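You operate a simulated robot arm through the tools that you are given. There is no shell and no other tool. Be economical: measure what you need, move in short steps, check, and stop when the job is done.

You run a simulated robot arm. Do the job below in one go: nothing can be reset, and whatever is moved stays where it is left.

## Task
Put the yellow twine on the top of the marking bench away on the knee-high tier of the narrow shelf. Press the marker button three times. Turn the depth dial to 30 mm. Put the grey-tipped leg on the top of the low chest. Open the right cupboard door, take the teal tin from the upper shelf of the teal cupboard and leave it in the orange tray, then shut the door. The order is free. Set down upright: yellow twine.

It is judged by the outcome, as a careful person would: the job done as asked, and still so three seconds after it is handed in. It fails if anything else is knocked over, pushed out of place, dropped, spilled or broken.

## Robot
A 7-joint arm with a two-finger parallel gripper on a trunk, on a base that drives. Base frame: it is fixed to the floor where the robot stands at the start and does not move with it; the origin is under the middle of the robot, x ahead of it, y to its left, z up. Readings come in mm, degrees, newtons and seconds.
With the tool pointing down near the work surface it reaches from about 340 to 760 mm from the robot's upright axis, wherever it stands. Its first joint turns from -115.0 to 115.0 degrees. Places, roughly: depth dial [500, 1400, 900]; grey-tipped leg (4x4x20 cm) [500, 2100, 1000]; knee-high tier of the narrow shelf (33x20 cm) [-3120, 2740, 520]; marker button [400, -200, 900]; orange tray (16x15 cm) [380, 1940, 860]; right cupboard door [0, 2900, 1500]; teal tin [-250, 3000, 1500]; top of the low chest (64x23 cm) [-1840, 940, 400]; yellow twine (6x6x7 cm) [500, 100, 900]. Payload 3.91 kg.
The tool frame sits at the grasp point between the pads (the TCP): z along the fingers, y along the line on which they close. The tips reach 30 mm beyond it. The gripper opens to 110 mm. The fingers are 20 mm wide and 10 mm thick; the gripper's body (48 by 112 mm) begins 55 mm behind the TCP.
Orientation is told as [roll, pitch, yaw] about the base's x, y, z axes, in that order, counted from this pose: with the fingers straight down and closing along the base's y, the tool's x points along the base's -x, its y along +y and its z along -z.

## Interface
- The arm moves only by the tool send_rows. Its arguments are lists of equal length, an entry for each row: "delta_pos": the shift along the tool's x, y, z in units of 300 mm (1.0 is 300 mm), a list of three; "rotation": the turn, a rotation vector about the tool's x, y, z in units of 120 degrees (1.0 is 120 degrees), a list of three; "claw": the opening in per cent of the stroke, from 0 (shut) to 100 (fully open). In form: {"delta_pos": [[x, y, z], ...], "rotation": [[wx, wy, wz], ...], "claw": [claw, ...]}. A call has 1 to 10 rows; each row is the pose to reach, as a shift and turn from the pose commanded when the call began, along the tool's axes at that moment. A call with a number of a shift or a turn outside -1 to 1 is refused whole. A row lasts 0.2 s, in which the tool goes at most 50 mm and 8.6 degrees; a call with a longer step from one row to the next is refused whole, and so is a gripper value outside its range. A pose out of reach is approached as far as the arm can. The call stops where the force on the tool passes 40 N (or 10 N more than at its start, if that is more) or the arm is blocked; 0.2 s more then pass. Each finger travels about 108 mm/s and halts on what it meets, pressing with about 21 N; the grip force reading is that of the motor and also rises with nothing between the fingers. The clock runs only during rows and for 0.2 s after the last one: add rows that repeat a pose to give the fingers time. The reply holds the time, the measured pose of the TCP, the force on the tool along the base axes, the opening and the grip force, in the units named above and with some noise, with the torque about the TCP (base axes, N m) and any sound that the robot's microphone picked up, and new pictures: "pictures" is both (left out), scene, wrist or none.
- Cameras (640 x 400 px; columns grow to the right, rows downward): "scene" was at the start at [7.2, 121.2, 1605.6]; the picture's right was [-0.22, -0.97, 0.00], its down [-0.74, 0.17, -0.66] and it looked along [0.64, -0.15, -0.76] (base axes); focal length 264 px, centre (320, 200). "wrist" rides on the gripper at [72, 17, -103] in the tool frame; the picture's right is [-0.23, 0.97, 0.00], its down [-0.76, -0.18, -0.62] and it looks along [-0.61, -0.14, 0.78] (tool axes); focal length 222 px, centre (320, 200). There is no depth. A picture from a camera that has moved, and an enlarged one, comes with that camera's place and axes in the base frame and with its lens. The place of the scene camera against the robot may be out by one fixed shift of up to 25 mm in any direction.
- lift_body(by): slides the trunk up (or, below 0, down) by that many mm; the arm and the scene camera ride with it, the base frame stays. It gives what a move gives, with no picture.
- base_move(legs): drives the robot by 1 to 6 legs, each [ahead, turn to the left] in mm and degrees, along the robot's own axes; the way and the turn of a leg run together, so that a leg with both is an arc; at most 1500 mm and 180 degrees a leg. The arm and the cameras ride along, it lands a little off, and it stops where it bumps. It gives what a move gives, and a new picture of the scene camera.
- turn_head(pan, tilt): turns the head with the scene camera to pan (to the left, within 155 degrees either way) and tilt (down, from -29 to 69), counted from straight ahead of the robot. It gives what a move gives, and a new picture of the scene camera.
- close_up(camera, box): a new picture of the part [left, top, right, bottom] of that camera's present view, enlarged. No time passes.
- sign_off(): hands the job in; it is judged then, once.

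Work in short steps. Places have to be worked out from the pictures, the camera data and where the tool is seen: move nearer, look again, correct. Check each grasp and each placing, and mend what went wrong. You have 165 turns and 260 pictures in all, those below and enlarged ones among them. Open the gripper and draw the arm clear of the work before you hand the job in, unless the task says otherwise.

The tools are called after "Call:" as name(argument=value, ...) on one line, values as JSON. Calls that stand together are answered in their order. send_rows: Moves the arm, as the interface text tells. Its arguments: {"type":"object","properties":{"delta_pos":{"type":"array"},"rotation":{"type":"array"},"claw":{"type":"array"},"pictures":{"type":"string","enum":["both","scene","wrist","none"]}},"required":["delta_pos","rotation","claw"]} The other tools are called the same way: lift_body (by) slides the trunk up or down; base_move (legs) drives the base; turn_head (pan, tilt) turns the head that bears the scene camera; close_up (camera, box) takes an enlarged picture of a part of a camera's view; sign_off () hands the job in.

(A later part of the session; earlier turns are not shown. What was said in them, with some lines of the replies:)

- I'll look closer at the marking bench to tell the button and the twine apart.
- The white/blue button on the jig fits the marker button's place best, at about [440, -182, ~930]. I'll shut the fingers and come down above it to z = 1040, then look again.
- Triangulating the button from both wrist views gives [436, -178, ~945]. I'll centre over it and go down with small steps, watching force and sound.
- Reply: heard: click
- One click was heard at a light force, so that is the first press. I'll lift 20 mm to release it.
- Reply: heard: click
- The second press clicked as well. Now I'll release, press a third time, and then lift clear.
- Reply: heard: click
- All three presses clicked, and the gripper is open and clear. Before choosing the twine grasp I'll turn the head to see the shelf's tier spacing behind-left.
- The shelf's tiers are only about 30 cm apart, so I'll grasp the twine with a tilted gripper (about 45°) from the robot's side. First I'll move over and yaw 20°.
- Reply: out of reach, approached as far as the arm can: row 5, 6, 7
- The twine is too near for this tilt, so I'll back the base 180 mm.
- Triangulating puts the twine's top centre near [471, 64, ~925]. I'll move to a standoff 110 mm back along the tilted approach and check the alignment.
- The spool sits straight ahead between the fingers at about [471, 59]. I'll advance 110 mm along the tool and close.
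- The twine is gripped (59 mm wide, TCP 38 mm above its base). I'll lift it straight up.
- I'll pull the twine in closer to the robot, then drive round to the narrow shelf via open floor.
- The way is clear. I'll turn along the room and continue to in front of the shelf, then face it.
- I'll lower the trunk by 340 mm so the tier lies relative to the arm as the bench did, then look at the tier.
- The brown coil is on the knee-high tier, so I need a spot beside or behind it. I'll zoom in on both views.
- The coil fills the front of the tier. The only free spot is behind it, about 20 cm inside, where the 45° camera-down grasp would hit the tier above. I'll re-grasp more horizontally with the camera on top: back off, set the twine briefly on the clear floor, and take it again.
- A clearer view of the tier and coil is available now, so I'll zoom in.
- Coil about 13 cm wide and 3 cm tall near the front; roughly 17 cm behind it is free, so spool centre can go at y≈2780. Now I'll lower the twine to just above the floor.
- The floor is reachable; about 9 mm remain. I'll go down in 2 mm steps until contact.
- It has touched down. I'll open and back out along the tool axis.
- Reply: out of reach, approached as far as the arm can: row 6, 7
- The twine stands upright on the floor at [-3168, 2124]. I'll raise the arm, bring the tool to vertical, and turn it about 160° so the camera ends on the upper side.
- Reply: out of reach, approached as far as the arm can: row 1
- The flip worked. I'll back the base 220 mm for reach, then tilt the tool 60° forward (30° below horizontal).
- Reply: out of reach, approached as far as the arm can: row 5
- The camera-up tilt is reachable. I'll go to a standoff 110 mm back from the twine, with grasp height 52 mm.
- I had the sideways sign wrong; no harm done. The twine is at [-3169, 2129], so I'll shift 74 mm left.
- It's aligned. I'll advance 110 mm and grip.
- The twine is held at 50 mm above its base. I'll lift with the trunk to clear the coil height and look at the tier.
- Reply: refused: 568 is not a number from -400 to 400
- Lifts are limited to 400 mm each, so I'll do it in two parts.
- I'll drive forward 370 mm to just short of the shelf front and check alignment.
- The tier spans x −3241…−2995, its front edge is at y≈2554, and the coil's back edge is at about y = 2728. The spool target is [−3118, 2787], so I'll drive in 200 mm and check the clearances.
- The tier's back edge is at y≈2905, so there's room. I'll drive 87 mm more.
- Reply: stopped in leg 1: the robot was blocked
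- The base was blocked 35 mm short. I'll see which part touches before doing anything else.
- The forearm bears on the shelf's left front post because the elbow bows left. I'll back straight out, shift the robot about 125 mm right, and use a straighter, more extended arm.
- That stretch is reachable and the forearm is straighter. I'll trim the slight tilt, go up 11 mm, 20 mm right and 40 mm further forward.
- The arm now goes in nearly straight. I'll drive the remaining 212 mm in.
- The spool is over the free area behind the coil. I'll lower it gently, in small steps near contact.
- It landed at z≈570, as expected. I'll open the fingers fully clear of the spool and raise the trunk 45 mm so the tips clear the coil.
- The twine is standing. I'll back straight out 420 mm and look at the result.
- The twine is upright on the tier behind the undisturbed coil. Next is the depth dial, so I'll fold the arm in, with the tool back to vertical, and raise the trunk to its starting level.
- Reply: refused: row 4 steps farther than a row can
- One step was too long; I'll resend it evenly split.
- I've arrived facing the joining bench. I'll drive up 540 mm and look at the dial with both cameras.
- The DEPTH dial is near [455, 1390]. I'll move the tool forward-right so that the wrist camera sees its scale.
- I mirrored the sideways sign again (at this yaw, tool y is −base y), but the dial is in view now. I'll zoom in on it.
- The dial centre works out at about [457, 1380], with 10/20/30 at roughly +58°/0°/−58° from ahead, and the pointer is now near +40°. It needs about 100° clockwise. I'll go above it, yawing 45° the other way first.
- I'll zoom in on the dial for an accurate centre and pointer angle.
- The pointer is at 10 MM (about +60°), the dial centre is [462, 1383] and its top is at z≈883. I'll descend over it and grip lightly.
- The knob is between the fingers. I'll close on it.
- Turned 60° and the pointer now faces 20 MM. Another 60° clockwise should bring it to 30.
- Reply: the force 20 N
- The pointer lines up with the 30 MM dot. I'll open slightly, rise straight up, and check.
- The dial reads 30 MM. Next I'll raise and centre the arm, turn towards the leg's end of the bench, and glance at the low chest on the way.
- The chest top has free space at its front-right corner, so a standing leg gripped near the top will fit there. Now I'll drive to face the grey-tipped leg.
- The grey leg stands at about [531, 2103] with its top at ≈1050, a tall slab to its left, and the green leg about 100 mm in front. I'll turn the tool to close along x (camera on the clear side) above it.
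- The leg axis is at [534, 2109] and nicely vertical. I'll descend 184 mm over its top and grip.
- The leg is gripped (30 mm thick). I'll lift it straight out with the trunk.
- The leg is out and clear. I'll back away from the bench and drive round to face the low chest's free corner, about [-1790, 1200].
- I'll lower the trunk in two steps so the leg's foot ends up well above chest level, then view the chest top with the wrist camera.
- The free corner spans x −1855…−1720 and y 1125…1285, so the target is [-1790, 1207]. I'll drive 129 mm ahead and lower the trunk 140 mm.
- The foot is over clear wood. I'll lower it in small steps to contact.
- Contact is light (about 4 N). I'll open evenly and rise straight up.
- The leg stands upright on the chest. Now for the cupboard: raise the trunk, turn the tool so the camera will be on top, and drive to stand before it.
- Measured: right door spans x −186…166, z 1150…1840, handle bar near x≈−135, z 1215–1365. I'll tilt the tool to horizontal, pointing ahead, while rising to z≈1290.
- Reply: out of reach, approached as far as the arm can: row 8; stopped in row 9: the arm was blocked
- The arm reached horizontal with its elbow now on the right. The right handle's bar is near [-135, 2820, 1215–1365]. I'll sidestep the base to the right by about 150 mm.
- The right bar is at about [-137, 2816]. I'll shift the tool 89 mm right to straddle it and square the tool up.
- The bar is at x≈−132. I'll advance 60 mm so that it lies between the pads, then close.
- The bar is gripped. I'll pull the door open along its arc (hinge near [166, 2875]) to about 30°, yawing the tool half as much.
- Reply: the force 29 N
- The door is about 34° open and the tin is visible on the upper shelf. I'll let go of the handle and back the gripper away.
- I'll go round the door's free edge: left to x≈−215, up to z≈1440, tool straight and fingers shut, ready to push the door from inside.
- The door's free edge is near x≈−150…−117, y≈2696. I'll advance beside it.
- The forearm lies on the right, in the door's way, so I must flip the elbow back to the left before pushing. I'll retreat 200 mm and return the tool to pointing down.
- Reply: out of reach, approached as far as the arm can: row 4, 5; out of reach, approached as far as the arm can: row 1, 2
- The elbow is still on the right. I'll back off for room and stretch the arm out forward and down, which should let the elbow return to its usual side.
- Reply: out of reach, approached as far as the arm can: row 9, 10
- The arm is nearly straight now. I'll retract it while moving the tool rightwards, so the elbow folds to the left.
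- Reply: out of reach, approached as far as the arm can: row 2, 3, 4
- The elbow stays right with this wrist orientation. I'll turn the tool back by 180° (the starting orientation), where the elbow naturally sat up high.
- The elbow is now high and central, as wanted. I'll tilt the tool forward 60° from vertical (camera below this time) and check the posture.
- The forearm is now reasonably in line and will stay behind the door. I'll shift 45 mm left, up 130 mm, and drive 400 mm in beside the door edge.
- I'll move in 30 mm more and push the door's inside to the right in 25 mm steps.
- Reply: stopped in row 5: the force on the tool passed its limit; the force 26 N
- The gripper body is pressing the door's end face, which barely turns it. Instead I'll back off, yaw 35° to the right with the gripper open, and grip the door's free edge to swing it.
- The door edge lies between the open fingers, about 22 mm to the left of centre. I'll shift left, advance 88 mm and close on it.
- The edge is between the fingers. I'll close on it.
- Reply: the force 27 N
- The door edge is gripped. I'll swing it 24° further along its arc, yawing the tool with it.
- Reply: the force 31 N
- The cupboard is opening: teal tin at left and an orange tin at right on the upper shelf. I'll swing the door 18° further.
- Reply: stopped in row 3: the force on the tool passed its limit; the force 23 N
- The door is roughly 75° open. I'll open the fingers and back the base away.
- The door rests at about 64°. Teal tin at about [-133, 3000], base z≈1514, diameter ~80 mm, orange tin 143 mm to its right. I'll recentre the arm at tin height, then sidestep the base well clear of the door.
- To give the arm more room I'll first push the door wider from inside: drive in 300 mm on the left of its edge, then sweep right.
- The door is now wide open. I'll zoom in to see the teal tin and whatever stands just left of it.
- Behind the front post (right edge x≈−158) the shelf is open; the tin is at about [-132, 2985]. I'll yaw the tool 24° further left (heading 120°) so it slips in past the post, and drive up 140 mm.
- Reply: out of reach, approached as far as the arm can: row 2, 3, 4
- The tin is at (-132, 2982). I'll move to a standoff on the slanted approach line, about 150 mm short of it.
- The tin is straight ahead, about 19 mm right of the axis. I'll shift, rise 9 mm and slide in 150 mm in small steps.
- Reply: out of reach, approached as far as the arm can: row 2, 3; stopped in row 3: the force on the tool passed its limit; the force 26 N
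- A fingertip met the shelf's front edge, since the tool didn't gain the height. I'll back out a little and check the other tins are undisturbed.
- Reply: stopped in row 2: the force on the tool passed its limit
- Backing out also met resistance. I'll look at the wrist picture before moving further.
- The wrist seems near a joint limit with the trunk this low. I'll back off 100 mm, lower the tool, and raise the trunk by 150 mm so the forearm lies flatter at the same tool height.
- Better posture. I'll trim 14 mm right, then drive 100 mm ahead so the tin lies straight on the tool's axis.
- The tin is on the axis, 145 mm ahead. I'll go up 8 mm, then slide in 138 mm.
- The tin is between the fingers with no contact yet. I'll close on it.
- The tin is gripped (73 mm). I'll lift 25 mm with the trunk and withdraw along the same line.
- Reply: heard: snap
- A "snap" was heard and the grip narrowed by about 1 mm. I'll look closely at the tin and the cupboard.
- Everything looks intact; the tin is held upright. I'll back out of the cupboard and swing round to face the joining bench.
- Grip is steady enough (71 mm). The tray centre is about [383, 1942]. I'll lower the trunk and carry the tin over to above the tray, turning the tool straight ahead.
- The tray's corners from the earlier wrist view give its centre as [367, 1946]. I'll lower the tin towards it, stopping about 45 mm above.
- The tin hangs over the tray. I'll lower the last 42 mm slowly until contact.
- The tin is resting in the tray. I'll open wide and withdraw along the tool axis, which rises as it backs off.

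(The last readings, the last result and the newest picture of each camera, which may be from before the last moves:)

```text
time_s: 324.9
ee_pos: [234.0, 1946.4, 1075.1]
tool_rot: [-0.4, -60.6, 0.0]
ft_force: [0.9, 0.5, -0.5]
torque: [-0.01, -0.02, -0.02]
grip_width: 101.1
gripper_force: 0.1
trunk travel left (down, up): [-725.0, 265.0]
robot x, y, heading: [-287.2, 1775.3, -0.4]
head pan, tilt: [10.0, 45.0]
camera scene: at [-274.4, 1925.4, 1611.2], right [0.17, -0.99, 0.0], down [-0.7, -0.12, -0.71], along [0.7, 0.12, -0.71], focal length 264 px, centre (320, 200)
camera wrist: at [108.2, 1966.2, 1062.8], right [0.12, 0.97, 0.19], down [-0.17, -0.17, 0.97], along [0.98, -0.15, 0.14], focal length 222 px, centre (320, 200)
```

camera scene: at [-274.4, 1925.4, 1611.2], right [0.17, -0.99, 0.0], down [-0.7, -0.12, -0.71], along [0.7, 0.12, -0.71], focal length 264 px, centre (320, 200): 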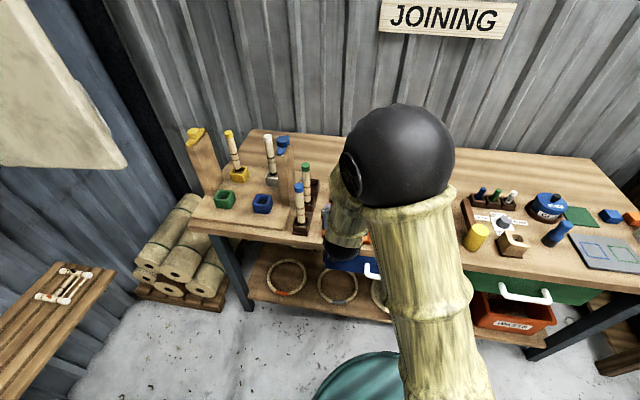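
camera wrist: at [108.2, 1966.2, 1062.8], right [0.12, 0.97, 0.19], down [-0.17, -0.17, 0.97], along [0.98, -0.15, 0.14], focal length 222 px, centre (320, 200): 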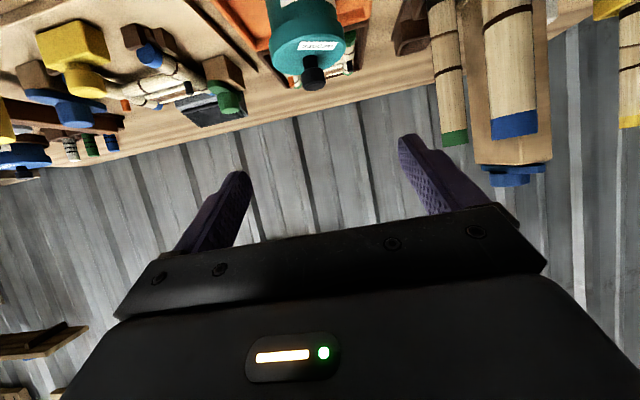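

The teal tin stands upright in the orange tray. Now to shut the door, which is about 110° open with its edge near [247, 2592]: raise the arm, shut the fingers and move round to face it.

Call:
send_rows(delta_pos=[[-0.131, 0, -0.074], [-0.262, 0, -0.147], [-0.392, 0, -0.221], [-0.523, 0, -0.294], [-0.653, 0, -0.368]], rotation=[[0, 0, 0], [0, 0, 0], [0, 0, 0], [0, 0, 0], [0, 0, 0]], claw=[50, 0, 0, 0, 0], pictures="none")

Call:
lift_body(by=150)

Call:
base_move(legs=[[0, 33], [310, 0], [0, 57]])

Call:
turn_head(pan=-15, tilt=15)

```text
time_s: 326.1
ee_pos: [236.0, 1949.0, 1300.9]
tool_rot: [-0.2, -60.6, -0.1]
ft_force: [0.2, -0.7, -0.6]
torque: [0.0, 0.04, -0.03]
grip_width: 0.0
gripper_force: 20.9
trunk travel left (down, up): [-725.0, 265.0]
robot x, y, heading: [-288.5, 1772.7, -0.3]
head pan, tilt: [10.0, 45.0]
```

```text
time_s: 327.9
ee_pos: [236.4, 1948.7, 1449.0]
tool_rot: [-0.5, -60.6, 0.0]
ft_force: [0.4, -0.5, -0.3]
torque: [-0.01, 0.03, 0.0]
grip_width: 0.0
gripper_force: 20.9
trunk travel left (down, up): [-875.0, 115.0]
robot x, y, heading: [-285.6, 1772.6, -0.5]
head pan, tilt: [10.0, 45.0]
```

```text
time_s: 334.1
ee_pos: [-196.8, 2461.7, 1448.6]
tool_rot: [-0.5, -60.5, 89.8]
ft_force: [0.8, 0.6, -0.4]
torque: [0.04, -0.01, -0.01]
grip_width: 0.2
gripper_force: 20.8
trunk travel left (down, up): [-875.0, 115.0]
robot x, y, heading: [-23.2, 1940.6, 89.5]
head pan, tilt: [10.0, 45.0]
camera scene: at [-199.2, 1947.1, 1761.2], right [0.99, 0.17, 0.0], down [0.12, -0.7, -0.71], along [-0.12, 0.7, -0.71], focal length 264 px, centre (320, 200)
```

scene: 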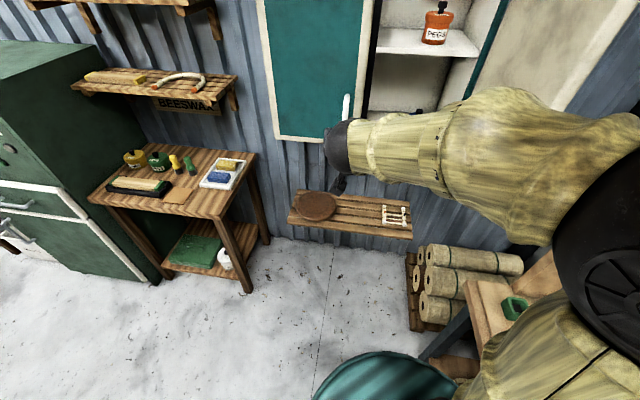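

```text
time_s: 335.0
ee_pos: [-196.5, 2462.1, 1450.1]
tool_rot: [-0.5, -60.6, 89.9]
ft_force: [0.0, 0.0, 0.2]
torque: [-0.04, 0.01, -0.02]
grip_width: 0.0
gripper_force: 21.0
trunk travel left (down, up): [-875.0, 115.0]
robot x, y, heading: [-20.6, 1938.3, 89.9]
head pan, tilt: [-15.0, 15.0]
camera scene: at [-160.8, 1957.2, 1807.9], right [0.96, -0.26, 0.0], down [-0.07, -0.25, -0.97], along [0.26, 0.93, -0.26], focal length 264 px, centre (320, 200)
```

scene: 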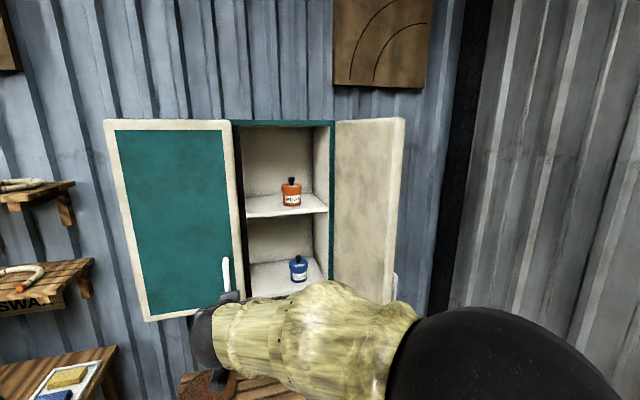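

The other tins still stand. The tool must get to the door's right (outer) side, so I'll move right, staying short of the door edge.

Call:
send_rows(delta_pos=[[0, -0.14, 0], [0, -0.28, 0], [0, -0.42, 0], [0, -0.56, 0], [0, -0.7, 0], [0, -0.84, 0], [0, -0.98, 0]], rotation=[[0, 0, 0], [0, 0, 0], [0, 0, 0], [0, 0, 0], [0, 0, 0], [0, 0, 0], [0, 0, 0]], claw=[0, 0, 0, 0, 0, 0, 0], pictures="none")

Call:
send_rows(delta_pos=[[0, -0.14, 0], [0, -0.28, 0], [0, -0.42, 0], [0, -0.56, 0], [0, -0.73, 0], [0, -0.73, 0]], rotation=[[0, 0, 0], [0, 0, 0], [0, 0, 0], [0, 0, 0], [0, 0, 0], [0, 0, 0]], claw=[0, 0, 0, 0, 0, 0])

```text
time_s: 336.6
ee_pos: [100.9, 2458.7, 1450.1]
tool_rot: [-0.2, -60.6, 89.6]
ft_force: [1.1, 0.9, -0.3]
torque: [0.0, 0.02, 0.08]
grip_width: 0.2
gripper_force: 21.1
trunk travel left (down, up): [-875.0, 115.0]
robot x, y, heading: [-26.1, 1937.6, 89.3]
head pan, tilt: [-15.0, 15.0]
```

```text
refused: row 5 steps farther than a row can; nothing moved
```

I'll resend with even steps.

Call:
send_rows(delta_pos=[[0, -0.14, 0], [0, -0.28, 0], [0, -0.42, 0], [0, -0.56, 0], [0, -0.7, 0], [0, -0.75, 0]], rotation=[[0, 0, 0], [0, 0, 0], [0, 0, 0], [0, 0, 0], [0, 0, 0], [0, 0, 0]], claw=[0, 0, 0, 0, 0, 0])

```text
time_s: 338.0
ee_pos: [318.5, 2453.3, 1452.8]
tool_rot: [-0.6, -60.6, 90.0]
ft_force: [0.5, -0.3, 0.1]
torque: [-0.01, 0.01, -0.01]
grip_width: 0.1
gripper_force: 21.0
out of reach, approached as far as the arm can: row 6
trunk travel left (down, up): [-875.0, 115.0]
robot x, y, heading: [-20.7, 1941.4, 89.6]
head pan, tilt: [-15.0, 15.0]
camera scene: at [-160.9, 1955.9, 1808.0], right [0.96, -0.27, 0.0], down [-0.07, -0.25, -0.97], along [0.26, 0.93, -0.26], focal length 264 px, centre (320, 200)
camera wrist: at [300.6, 2329.7, 1440.6], right [-0.97, 0.12, 0.19], down [0.17, -0.17, 0.97], along [0.15, 0.98, 0.15], focal length 222 px, centre (320, 200)
```

scene: 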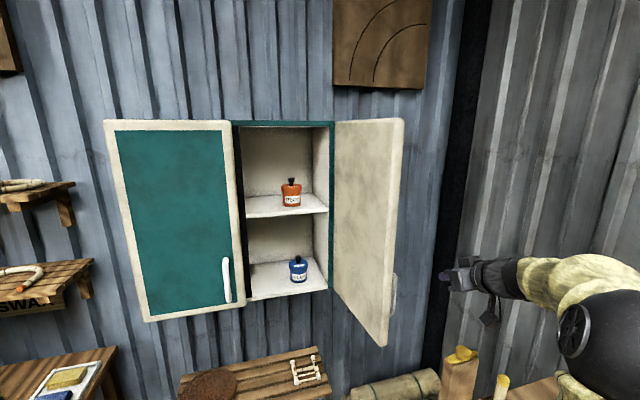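
wrist: 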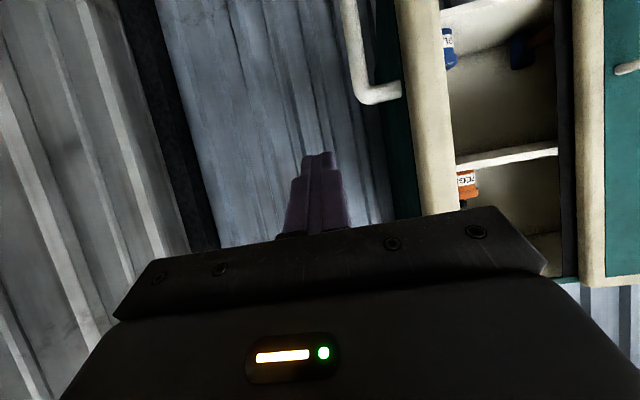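

The tool is now right of the door. I'll drive 165 mm ahead alongside its outer face.

Call:
base_move(legs=[[165, 0]])

Call:
send_rows(delta_pos=[[0, 0.13, 0], [0, 0.26, 0], [0, 0.39, 0], [0, 0.52, 0], [0, 0.65, 0], [0, 0.78, 0], [0, 0.9, 0]], rotation=[[0, 0, 0], [0, 0, 0], [0, 0, 0], [0, 0, 0], [0, 0, 0], [0, 0, 0], [0, 0, 0]], claw=[0, 0, 0, 0, 0, 0, 0])

```text
time_s: 339.5
ee_pos: [321.5, 2620.2, 1451.4]
tool_rot: [-0.7, -60.4, 89.8]
ft_force: [-1.1, 0.4, -0.6]
torque: [0.01, -0.01, 0.0]
grip_width: 0.2
gripper_force: 20.4
trunk travel left (down, up): [-875.0, 115.0]
robot x, y, heading: [-22.0, 2109.1, 89.6]
head pan, tilt: [-15.0, 15.0]
camera scene: at [-159.3, 2125.2, 1807.9], right [0.96, -0.27, 0.0], down [-0.07, -0.25, -0.97], along [0.26, 0.93, -0.26], focal length 264 px, centre (320, 200)
```

scene: 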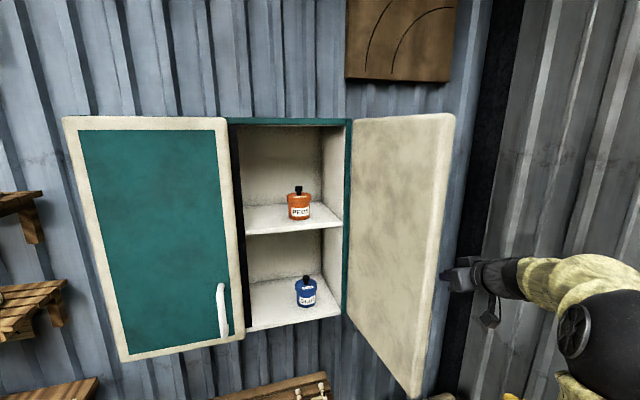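

```text
time_s: 341.1
ee_pos: [48.8, 2623.9, 1450.8]
tool_rot: [-0.7, -60.5, 89.9]
ft_force: [0.1, -0.5, 0.0]
torque: [0.02, 0.02, -0.01]
grip_width: 0.0
gripper_force: 20.8
trunk travel left (down, up): [-875.0, 115.0]
robot x, y, heading: [-20.5, 2105.2, 89.7]
head pan, tilt: [-15.0, 15.0]
camera scene: at [-161.1, 2122.9, 1807.9], right [0.96, -0.27, 0.0], down [-0.07, -0.25, -0.97], along [0.26, 0.93, -0.26], focal length 264 px, centre (320, 200)
camera wrist: at [30.9, 2499.2, 1438.5], right [-0.97, 0.12, 0.19], down [0.17, -0.17, 0.97], along [0.15, 0.98, 0.14], focal length 222 px, centre (320, 200)
```

scene: 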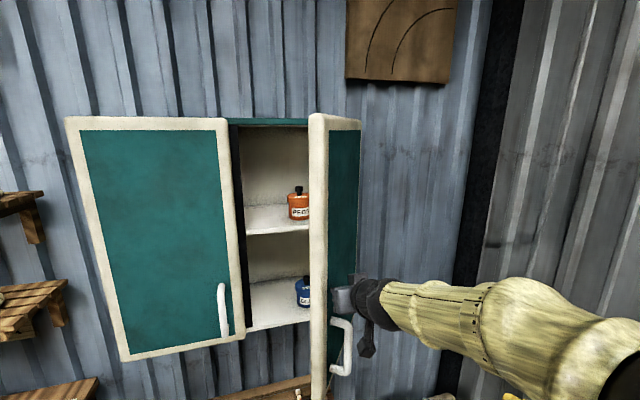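
wrist: 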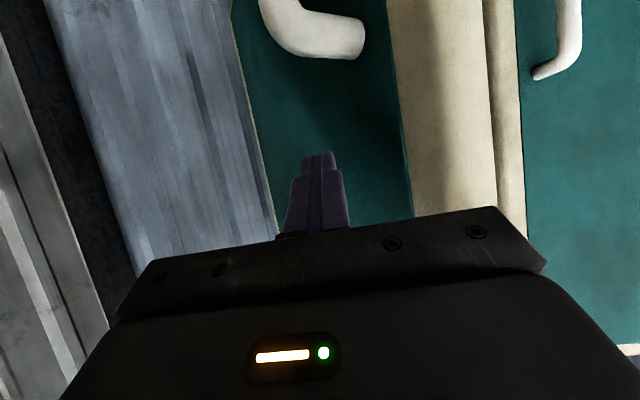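

The door is swinging closed (about 75°). I'll keep pushing left.

Call:
send_rows(delta_pos=[[0, 0.12, 0], [0, 0.24, 0], [0, 0.35, 0], [0, 0.45, 0]], rotation=[[0, 0, 0], [0, 0, 0], [0, 0, 0], [0, 0, 0]], claw=[0, 0, 0, 0])

```text
time_s: 342.3
ee_pos: [-116.0, 2612.7, 1472.9]
tool_rot: [4.8, -62.8, 90.3]
ft_force: [0.2, -0.1, -0.8]
torque: [-0.04, 0.0, 0.0]
grip_width: 0.0
gripper_force: 21.1
trunk travel left (down, up): [-875.0, 115.0]
robot x, y, heading: [-22.7, 2098.8, 89.9]
head pan, tilt: [-15.0, 15.0]
stopped in row 4: the arm was blocked; the commanded pose is now the measured one
camera scene: at [-159.8, 2124.4, 1807.9], right [0.96, -0.27, 0.0], down [-0.07, -0.25, -0.97], along [0.26, 0.93, -0.26], focal length 264 px, centre (320, 200)
camera wrist: at [-124.2, 2487.9, 1455.2], right [-0.97, 0.03, 0.24], down [0.23, -0.19, 0.95], along [0.07, 0.98, 0.18], focal length 222 px, centre (320, 200)
```

scene: 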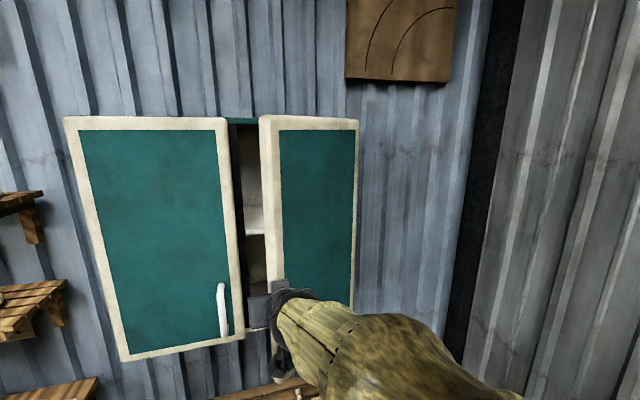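
wrist: 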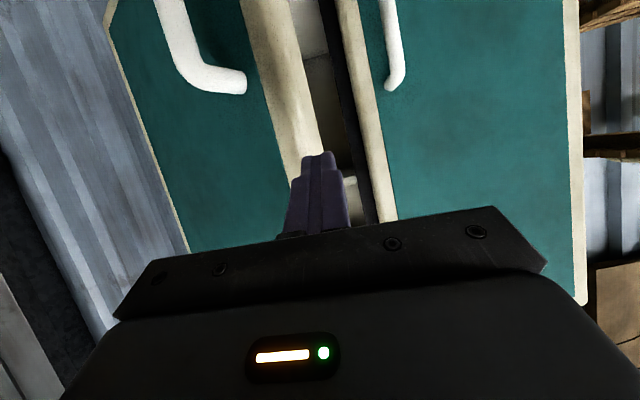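

The door is at about 38°. I'll shift the tool 65 mm right, onto the door's outer face, and push forward by driving 160 mm.

Call:
send_rows(delta_pos=[[0, -0.11, 0], [0, -0.22, 0], [0, -0.22, 0]], rotation=[[0, 0, 0], [0, 0, 0], [0, 0, 0]], claw=[0, 0, 0], pictures="none")

Call:
base_move(legs=[[160, 0]])

```text
time_s: 343.1
ee_pos: [-51.4, 2616.2, 1468.9]
tool_rot: [4.7, -62.6, 90.5]
ft_force: [-0.8, 0.2, -1.1]
torque: [0.03, 0.01, -0.02]
grip_width: 0.0
gripper_force: 21.8
trunk travel left (down, up): [-875.0, 115.0]
robot x, y, heading: [-25.3, 2106.0, 89.3]
head pan, tilt: [-15.0, 15.0]
```

```text
time_s: 344.5
ee_pos: [-49.4, 2778.5, 1470.3]
tool_rot: [4.8, -62.7, 90.2]
ft_force: [-0.3, 0.6, 0.0]
torque: [-0.04, 0.0, -0.02]
grip_width: 0.2
gripper_force: 20.5
trunk travel left (down, up): [-875.0, 115.0]
robot x, y, heading: [-20.7, 2267.0, 89.4]
head pan, tilt: [-15.0, 15.0]
camera scene: at [-158.2, 2286.3, 1807.9], right [0.96, -0.27, 0.0], down [-0.07, -0.25, -0.97], along [0.26, 0.93, -0.26], focal length 264 px, centre (320, 200)
```

scene: 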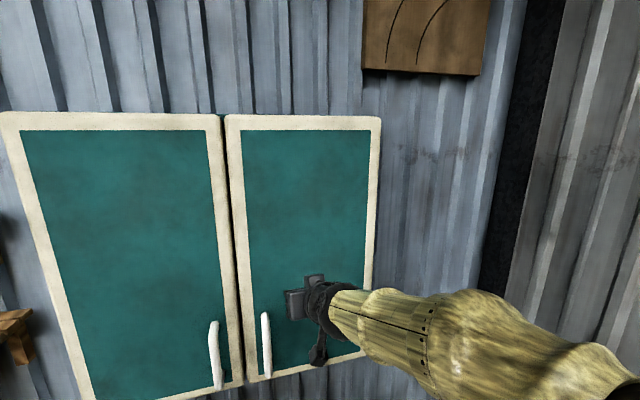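

The door is nearly shut. I'll press forward with the arm in small steps until it seats.

Call:
send_rows(delta_pos=[[-0.031, 0, 0.059], [-0.061, 0, 0.119], [-0.084, 0, 0.163], [-0.107, 0, 0.207], [-0.122, 0, 0.237], [-0.138, 0, 0.267], [-0.153, 0, 0.296]], rotation=[[0, 0, 0], [0, 0, 0], [0, 0, 0], [0, 0, 0], [0, 0, 0], [0, 0, 0], [0, 0, 0]], claw=[0, 0, 0, 0, 0, 0, 0])

```text
time_s: 346.1
ee_pos: [-57.9, 2837.3, 1479.4]
tool_rot: [1.9, -62.2, 92.0]
ft_force: [0.7, -31.9, -12.9]
torque: [-0.59, 0.3, -0.08]
grip_width: 0.3
gripper_force: 20.9
out of reach, approached as far as the arm can: row 4, 5, 6, 7
trunk travel left (down, up): [-875.0, 115.0]
robot x, y, heading: [-19.3, 2267.3, 89.2]
head pan, tilt: [-15.0, 15.0]
camera scene: at [-161.0, 2276.4, 1807.5], right [0.96, -0.27, 0.0], down [-0.07, -0.25, -0.97], along [0.26, 0.93, -0.25], focal length 264 px, centre (320, 200)
camera wrist: at [-66.6, 2712.0, 1463.3], right [-0.98, 0.04, 0.22], down [0.21, -0.18, 0.96], along [0.08, 0.98, 0.17], focal length 222 px, centre (320, 200)
```

scene: 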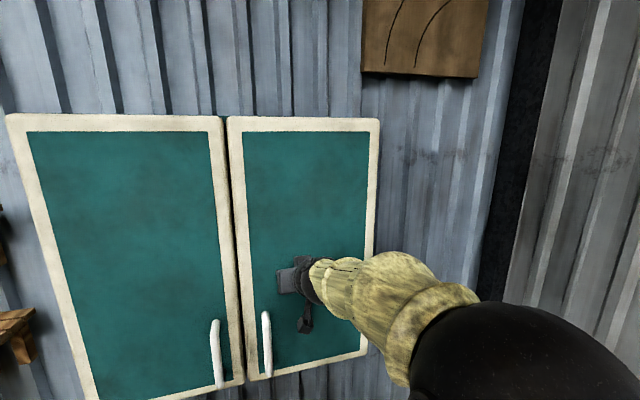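
wrist: 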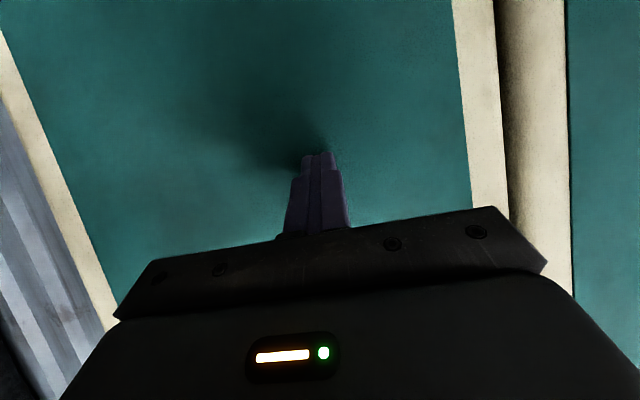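

It's firmly seated (32 N back-pressure). I'll back away and inspect the doors.

Call:
base_move(legs=[[-350, 0]])

Call:
turn_head(pan=0, tilt=15)

Call:
close_up(camera="scene", box=[180, 60, 460, 300])

```text
time_s: 348.4
ee_pos: [-56.8, 2491.0, 1480.4]
tool_rot: [2.2, -62.4, 91.9]
ft_force: [-0.1, 0.4, 0.4]
torque: [-0.01, 0.01, 0.01]
grip_width: 0.0
gripper_force: 20.6
trunk travel left (down, up): [-875.0, 115.0]
robot x, y, heading: [-25.1, 1915.3, 89.8]
head pan, tilt: [-15.0, 15.0]
camera scene: at [-160.9, 1930.6, 1808.0], right [0.96, -0.27, 0.0], down [-0.07, -0.25, -0.97], along [0.26, 0.93, -0.26], focal length 264 px, centre (320, 200)
```

scene: 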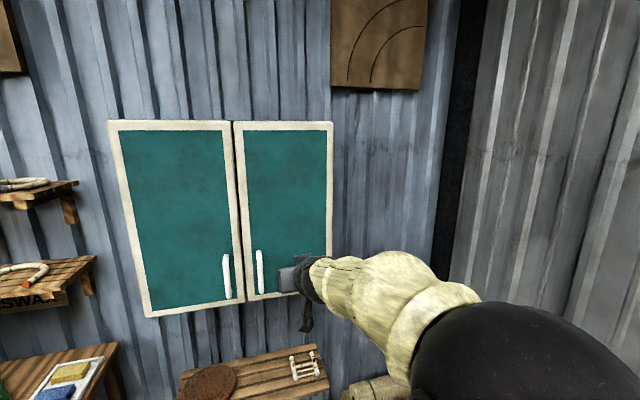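

```text
time_s: 349.1
ee_pos: [-56.2, 2492.1, 1478.6]
tool_rot: [2.2, -62.4, 91.8]
ft_force: [0.7, -0.2, -0.5]
torque: [-0.01, 0.01, -0.03]
grip_width: 0.0
gripper_force: 20.7
trunk travel left (down, up): [-875.0, 115.0]
robot x, y, heading: [-20.3, 1913.6, 89.5]
head pan, tilt: [0.0, 15.0]
camera scene: at [-184.9, 1935.5, 1808.0], right [1.0, -0.01, 0.0], down [0.0, -0.26, -0.97], along [0.01, 0.97, -0.26], focal length 264 px, centre (320, 200)
```

scene: 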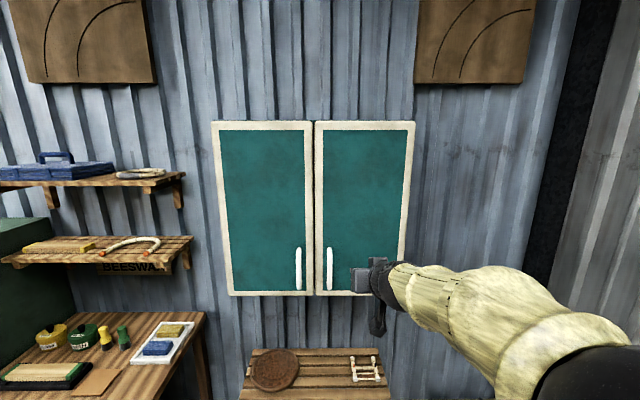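

```text
1.67 times, centred on (320, 180) of scene
camera zoom: at [-184.9, 1935.5, 1808.0], right [1.0, -0.01, 0.0], down [0.0, -0.26, -0.97], along [0.01, 0.97, -0.26], focal length 440 px, centre (320, 233)
```

zoom: 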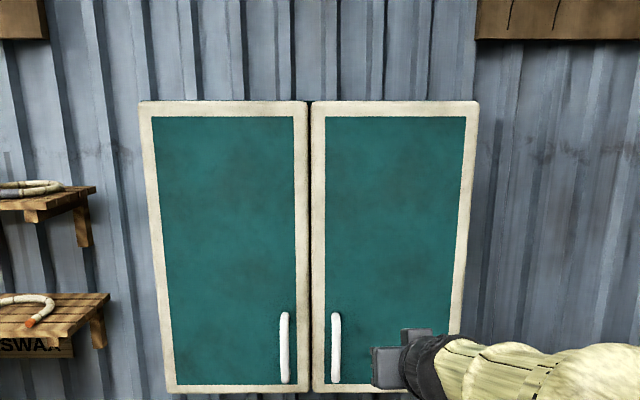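

Both doors are flush and symmetric, so the door is shut. I'll open the gripper, then take a last look at the tray, dial and chest.

Call:
send_rows(delta_pos=[[0, 0, 0], [0, 0, 0], [0, 0, 0], [0, 0, 0]], rotation=[[0, 0, 0], [0, 0, 0], [0, 0, 0], [0, 0, 0]], claw=[60, 100, 100, 100], pictures="none")

Call:
base_move(legs=[[-250, 0]])

Call:
turn_head(pan=-70, tilt=45)

Call:
close_up(camera="scene", box=[160, 100, 480, 300])

Call:
turn_head(pan=105, tilt=25)

Call:
close_up(camera="scene", box=[200, 120, 440, 270])

```text
time_s: 350.1
ee_pos: [-57.8, 2492.1, 1480.0]
tool_rot: [2.2, -62.5, 91.8]
ft_force: [0.0, -0.4, 1.0]
torque: [0.02, 0.01, 0.01]
grip_width: 109.9
gripper_force: 0.0
trunk travel left (down, up): [-875.0, 115.0]
robot x, y, heading: [-23.7, 1910.5, 89.9]
head pan, tilt: [0.0, 15.0]
```

```text
time_s: 351.9
ee_pos: [-58.9, 2240.4, 1480.1]
tool_rot: [2.2, -62.4, 91.8]
ft_force: [0.2, -0.4, -0.2]
torque: [0.01, 0.01, 0.04]
grip_width: 109.9
gripper_force: 0.1
trunk travel left (down, up): [-875.0, 115.0]
robot x, y, heading: [-24.5, 1665.9, 89.6]
head pan, tilt: [0.0, 15.0]
camera scene: at [-186.8, 1683.2, 1808.0], right [1.0, -0.01, 0.0], down [0.0, -0.26, -0.97], along [0.01, 0.97, -0.26], focal length 264 px, centre (320, 200)
```

scene: 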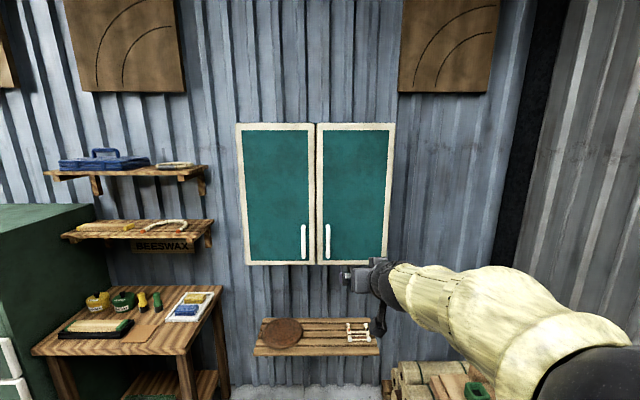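

```text
time_s: 353.4
ee_pos: [-59.7, 2242.1, 1480.1]
tool_rot: [2.2, -62.4, 91.7]
ft_force: [0.2, -0.4, -0.3]
torque: [0.03, 0.02, -0.02]
grip_width: 109.8
gripper_force: 0.1
trunk travel left (down, up): [-875.0, 115.0]
robot x, y, heading: [-22.1, 1665.5, 90.0]
head pan, tilt: [-70.0, 45.0]
camera scene: at [-110.8, 1618.9, 1761.2], right [0.34, -0.94, 0.0], down [-0.67, -0.24, -0.71], along [0.67, 0.24, -0.71], focal length 264 px, centre (320, 200)
```

scene: 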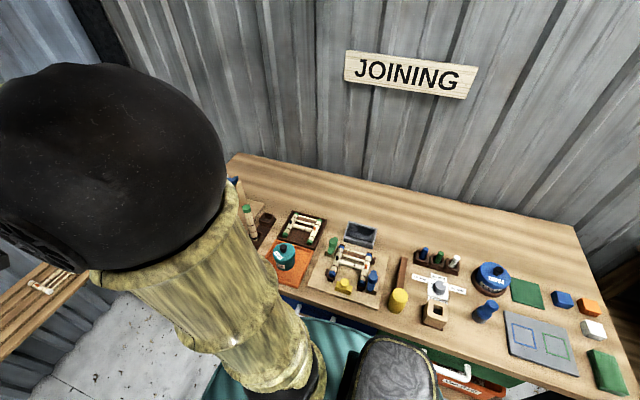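

```text
2.00 times, centred on (320, 200) of scene
camera zoom: at [-110.8, 1618.9, 1761.2], right [0.34, -0.94, 0.0], down [-0.67, -0.24, -0.71], along [0.67, 0.24, -0.71], focal length 527 px, centre (320, 200)
```

zoom: 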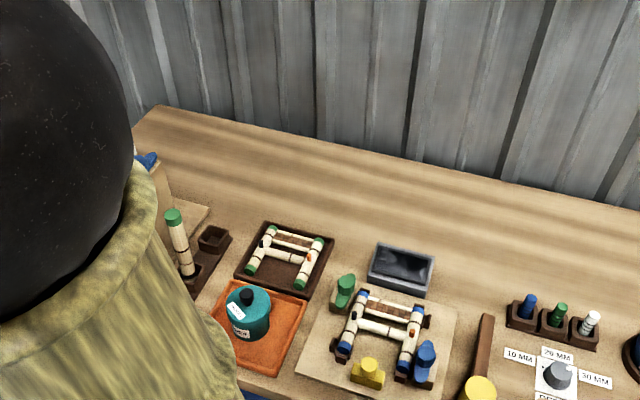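

```text
time_s: 356.0
ee_pos: [-59.5, 2241.7, 1479.8]
tool_rot: [2.2, -62.5, 91.8]
ft_force: [0.7, -0.1, 0.4]
torque: [-0.02, 0.0, 0.01]
grip_width: 109.8
gripper_force: 0.1
trunk travel left (down, up): [-875.0, 115.0]
robot x, y, heading: [-23.2, 1663.6, 89.4]
head pan, tilt: [105.0, 25.0]
camera scene: at [-276.6, 1568.3, 1791.8], right [-0.25, 0.97, 0.0], down [0.41, 0.11, -0.91], along [-0.88, -0.23, -0.42], focal length 264 px, centre (320, 200)
```

scene: 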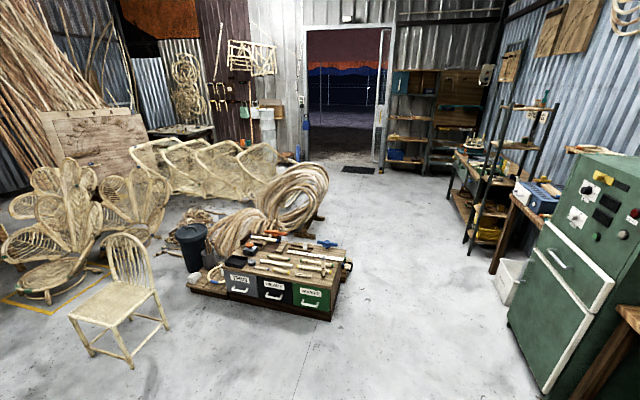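

```text
2.67 times, centred on (320, 195) of scene
camera zoom: at [-276.6, 1568.3, 1791.8], right [-0.25, 0.97, 0.0], down [0.41, 0.11, -0.91], along [-0.88, -0.23, -0.42], focal length 703 px, centre (320, 213)
```

zoom: 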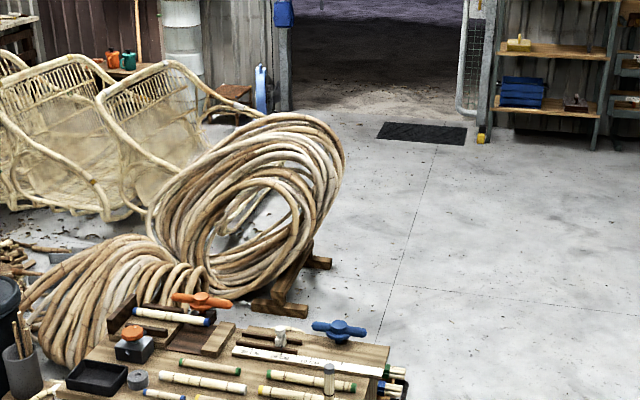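

The leg stands on the chest, the tin is in the tray, the dial is at 30, the door is shut, and the gripper is open and clear. I'm handing the job in.

Call:
sign_off()

```text
The job is handed in.
```

The whole job is done and handed in:
- **Marker button:** pressed three times, with a click heard each time.
- **Depth dial:** at 30 mm.
- **Yellow twine:** upright on the knee-high tier, behind the brown coil.
- **Grey-tipped leg:** standing on the low chest.
- **Teal tin:** in the orange tray.
- **Right cupboard door:** shut.

One "snap" was heard while I was drawing the tin out of the cupboard; I saw no damage in the pictures.
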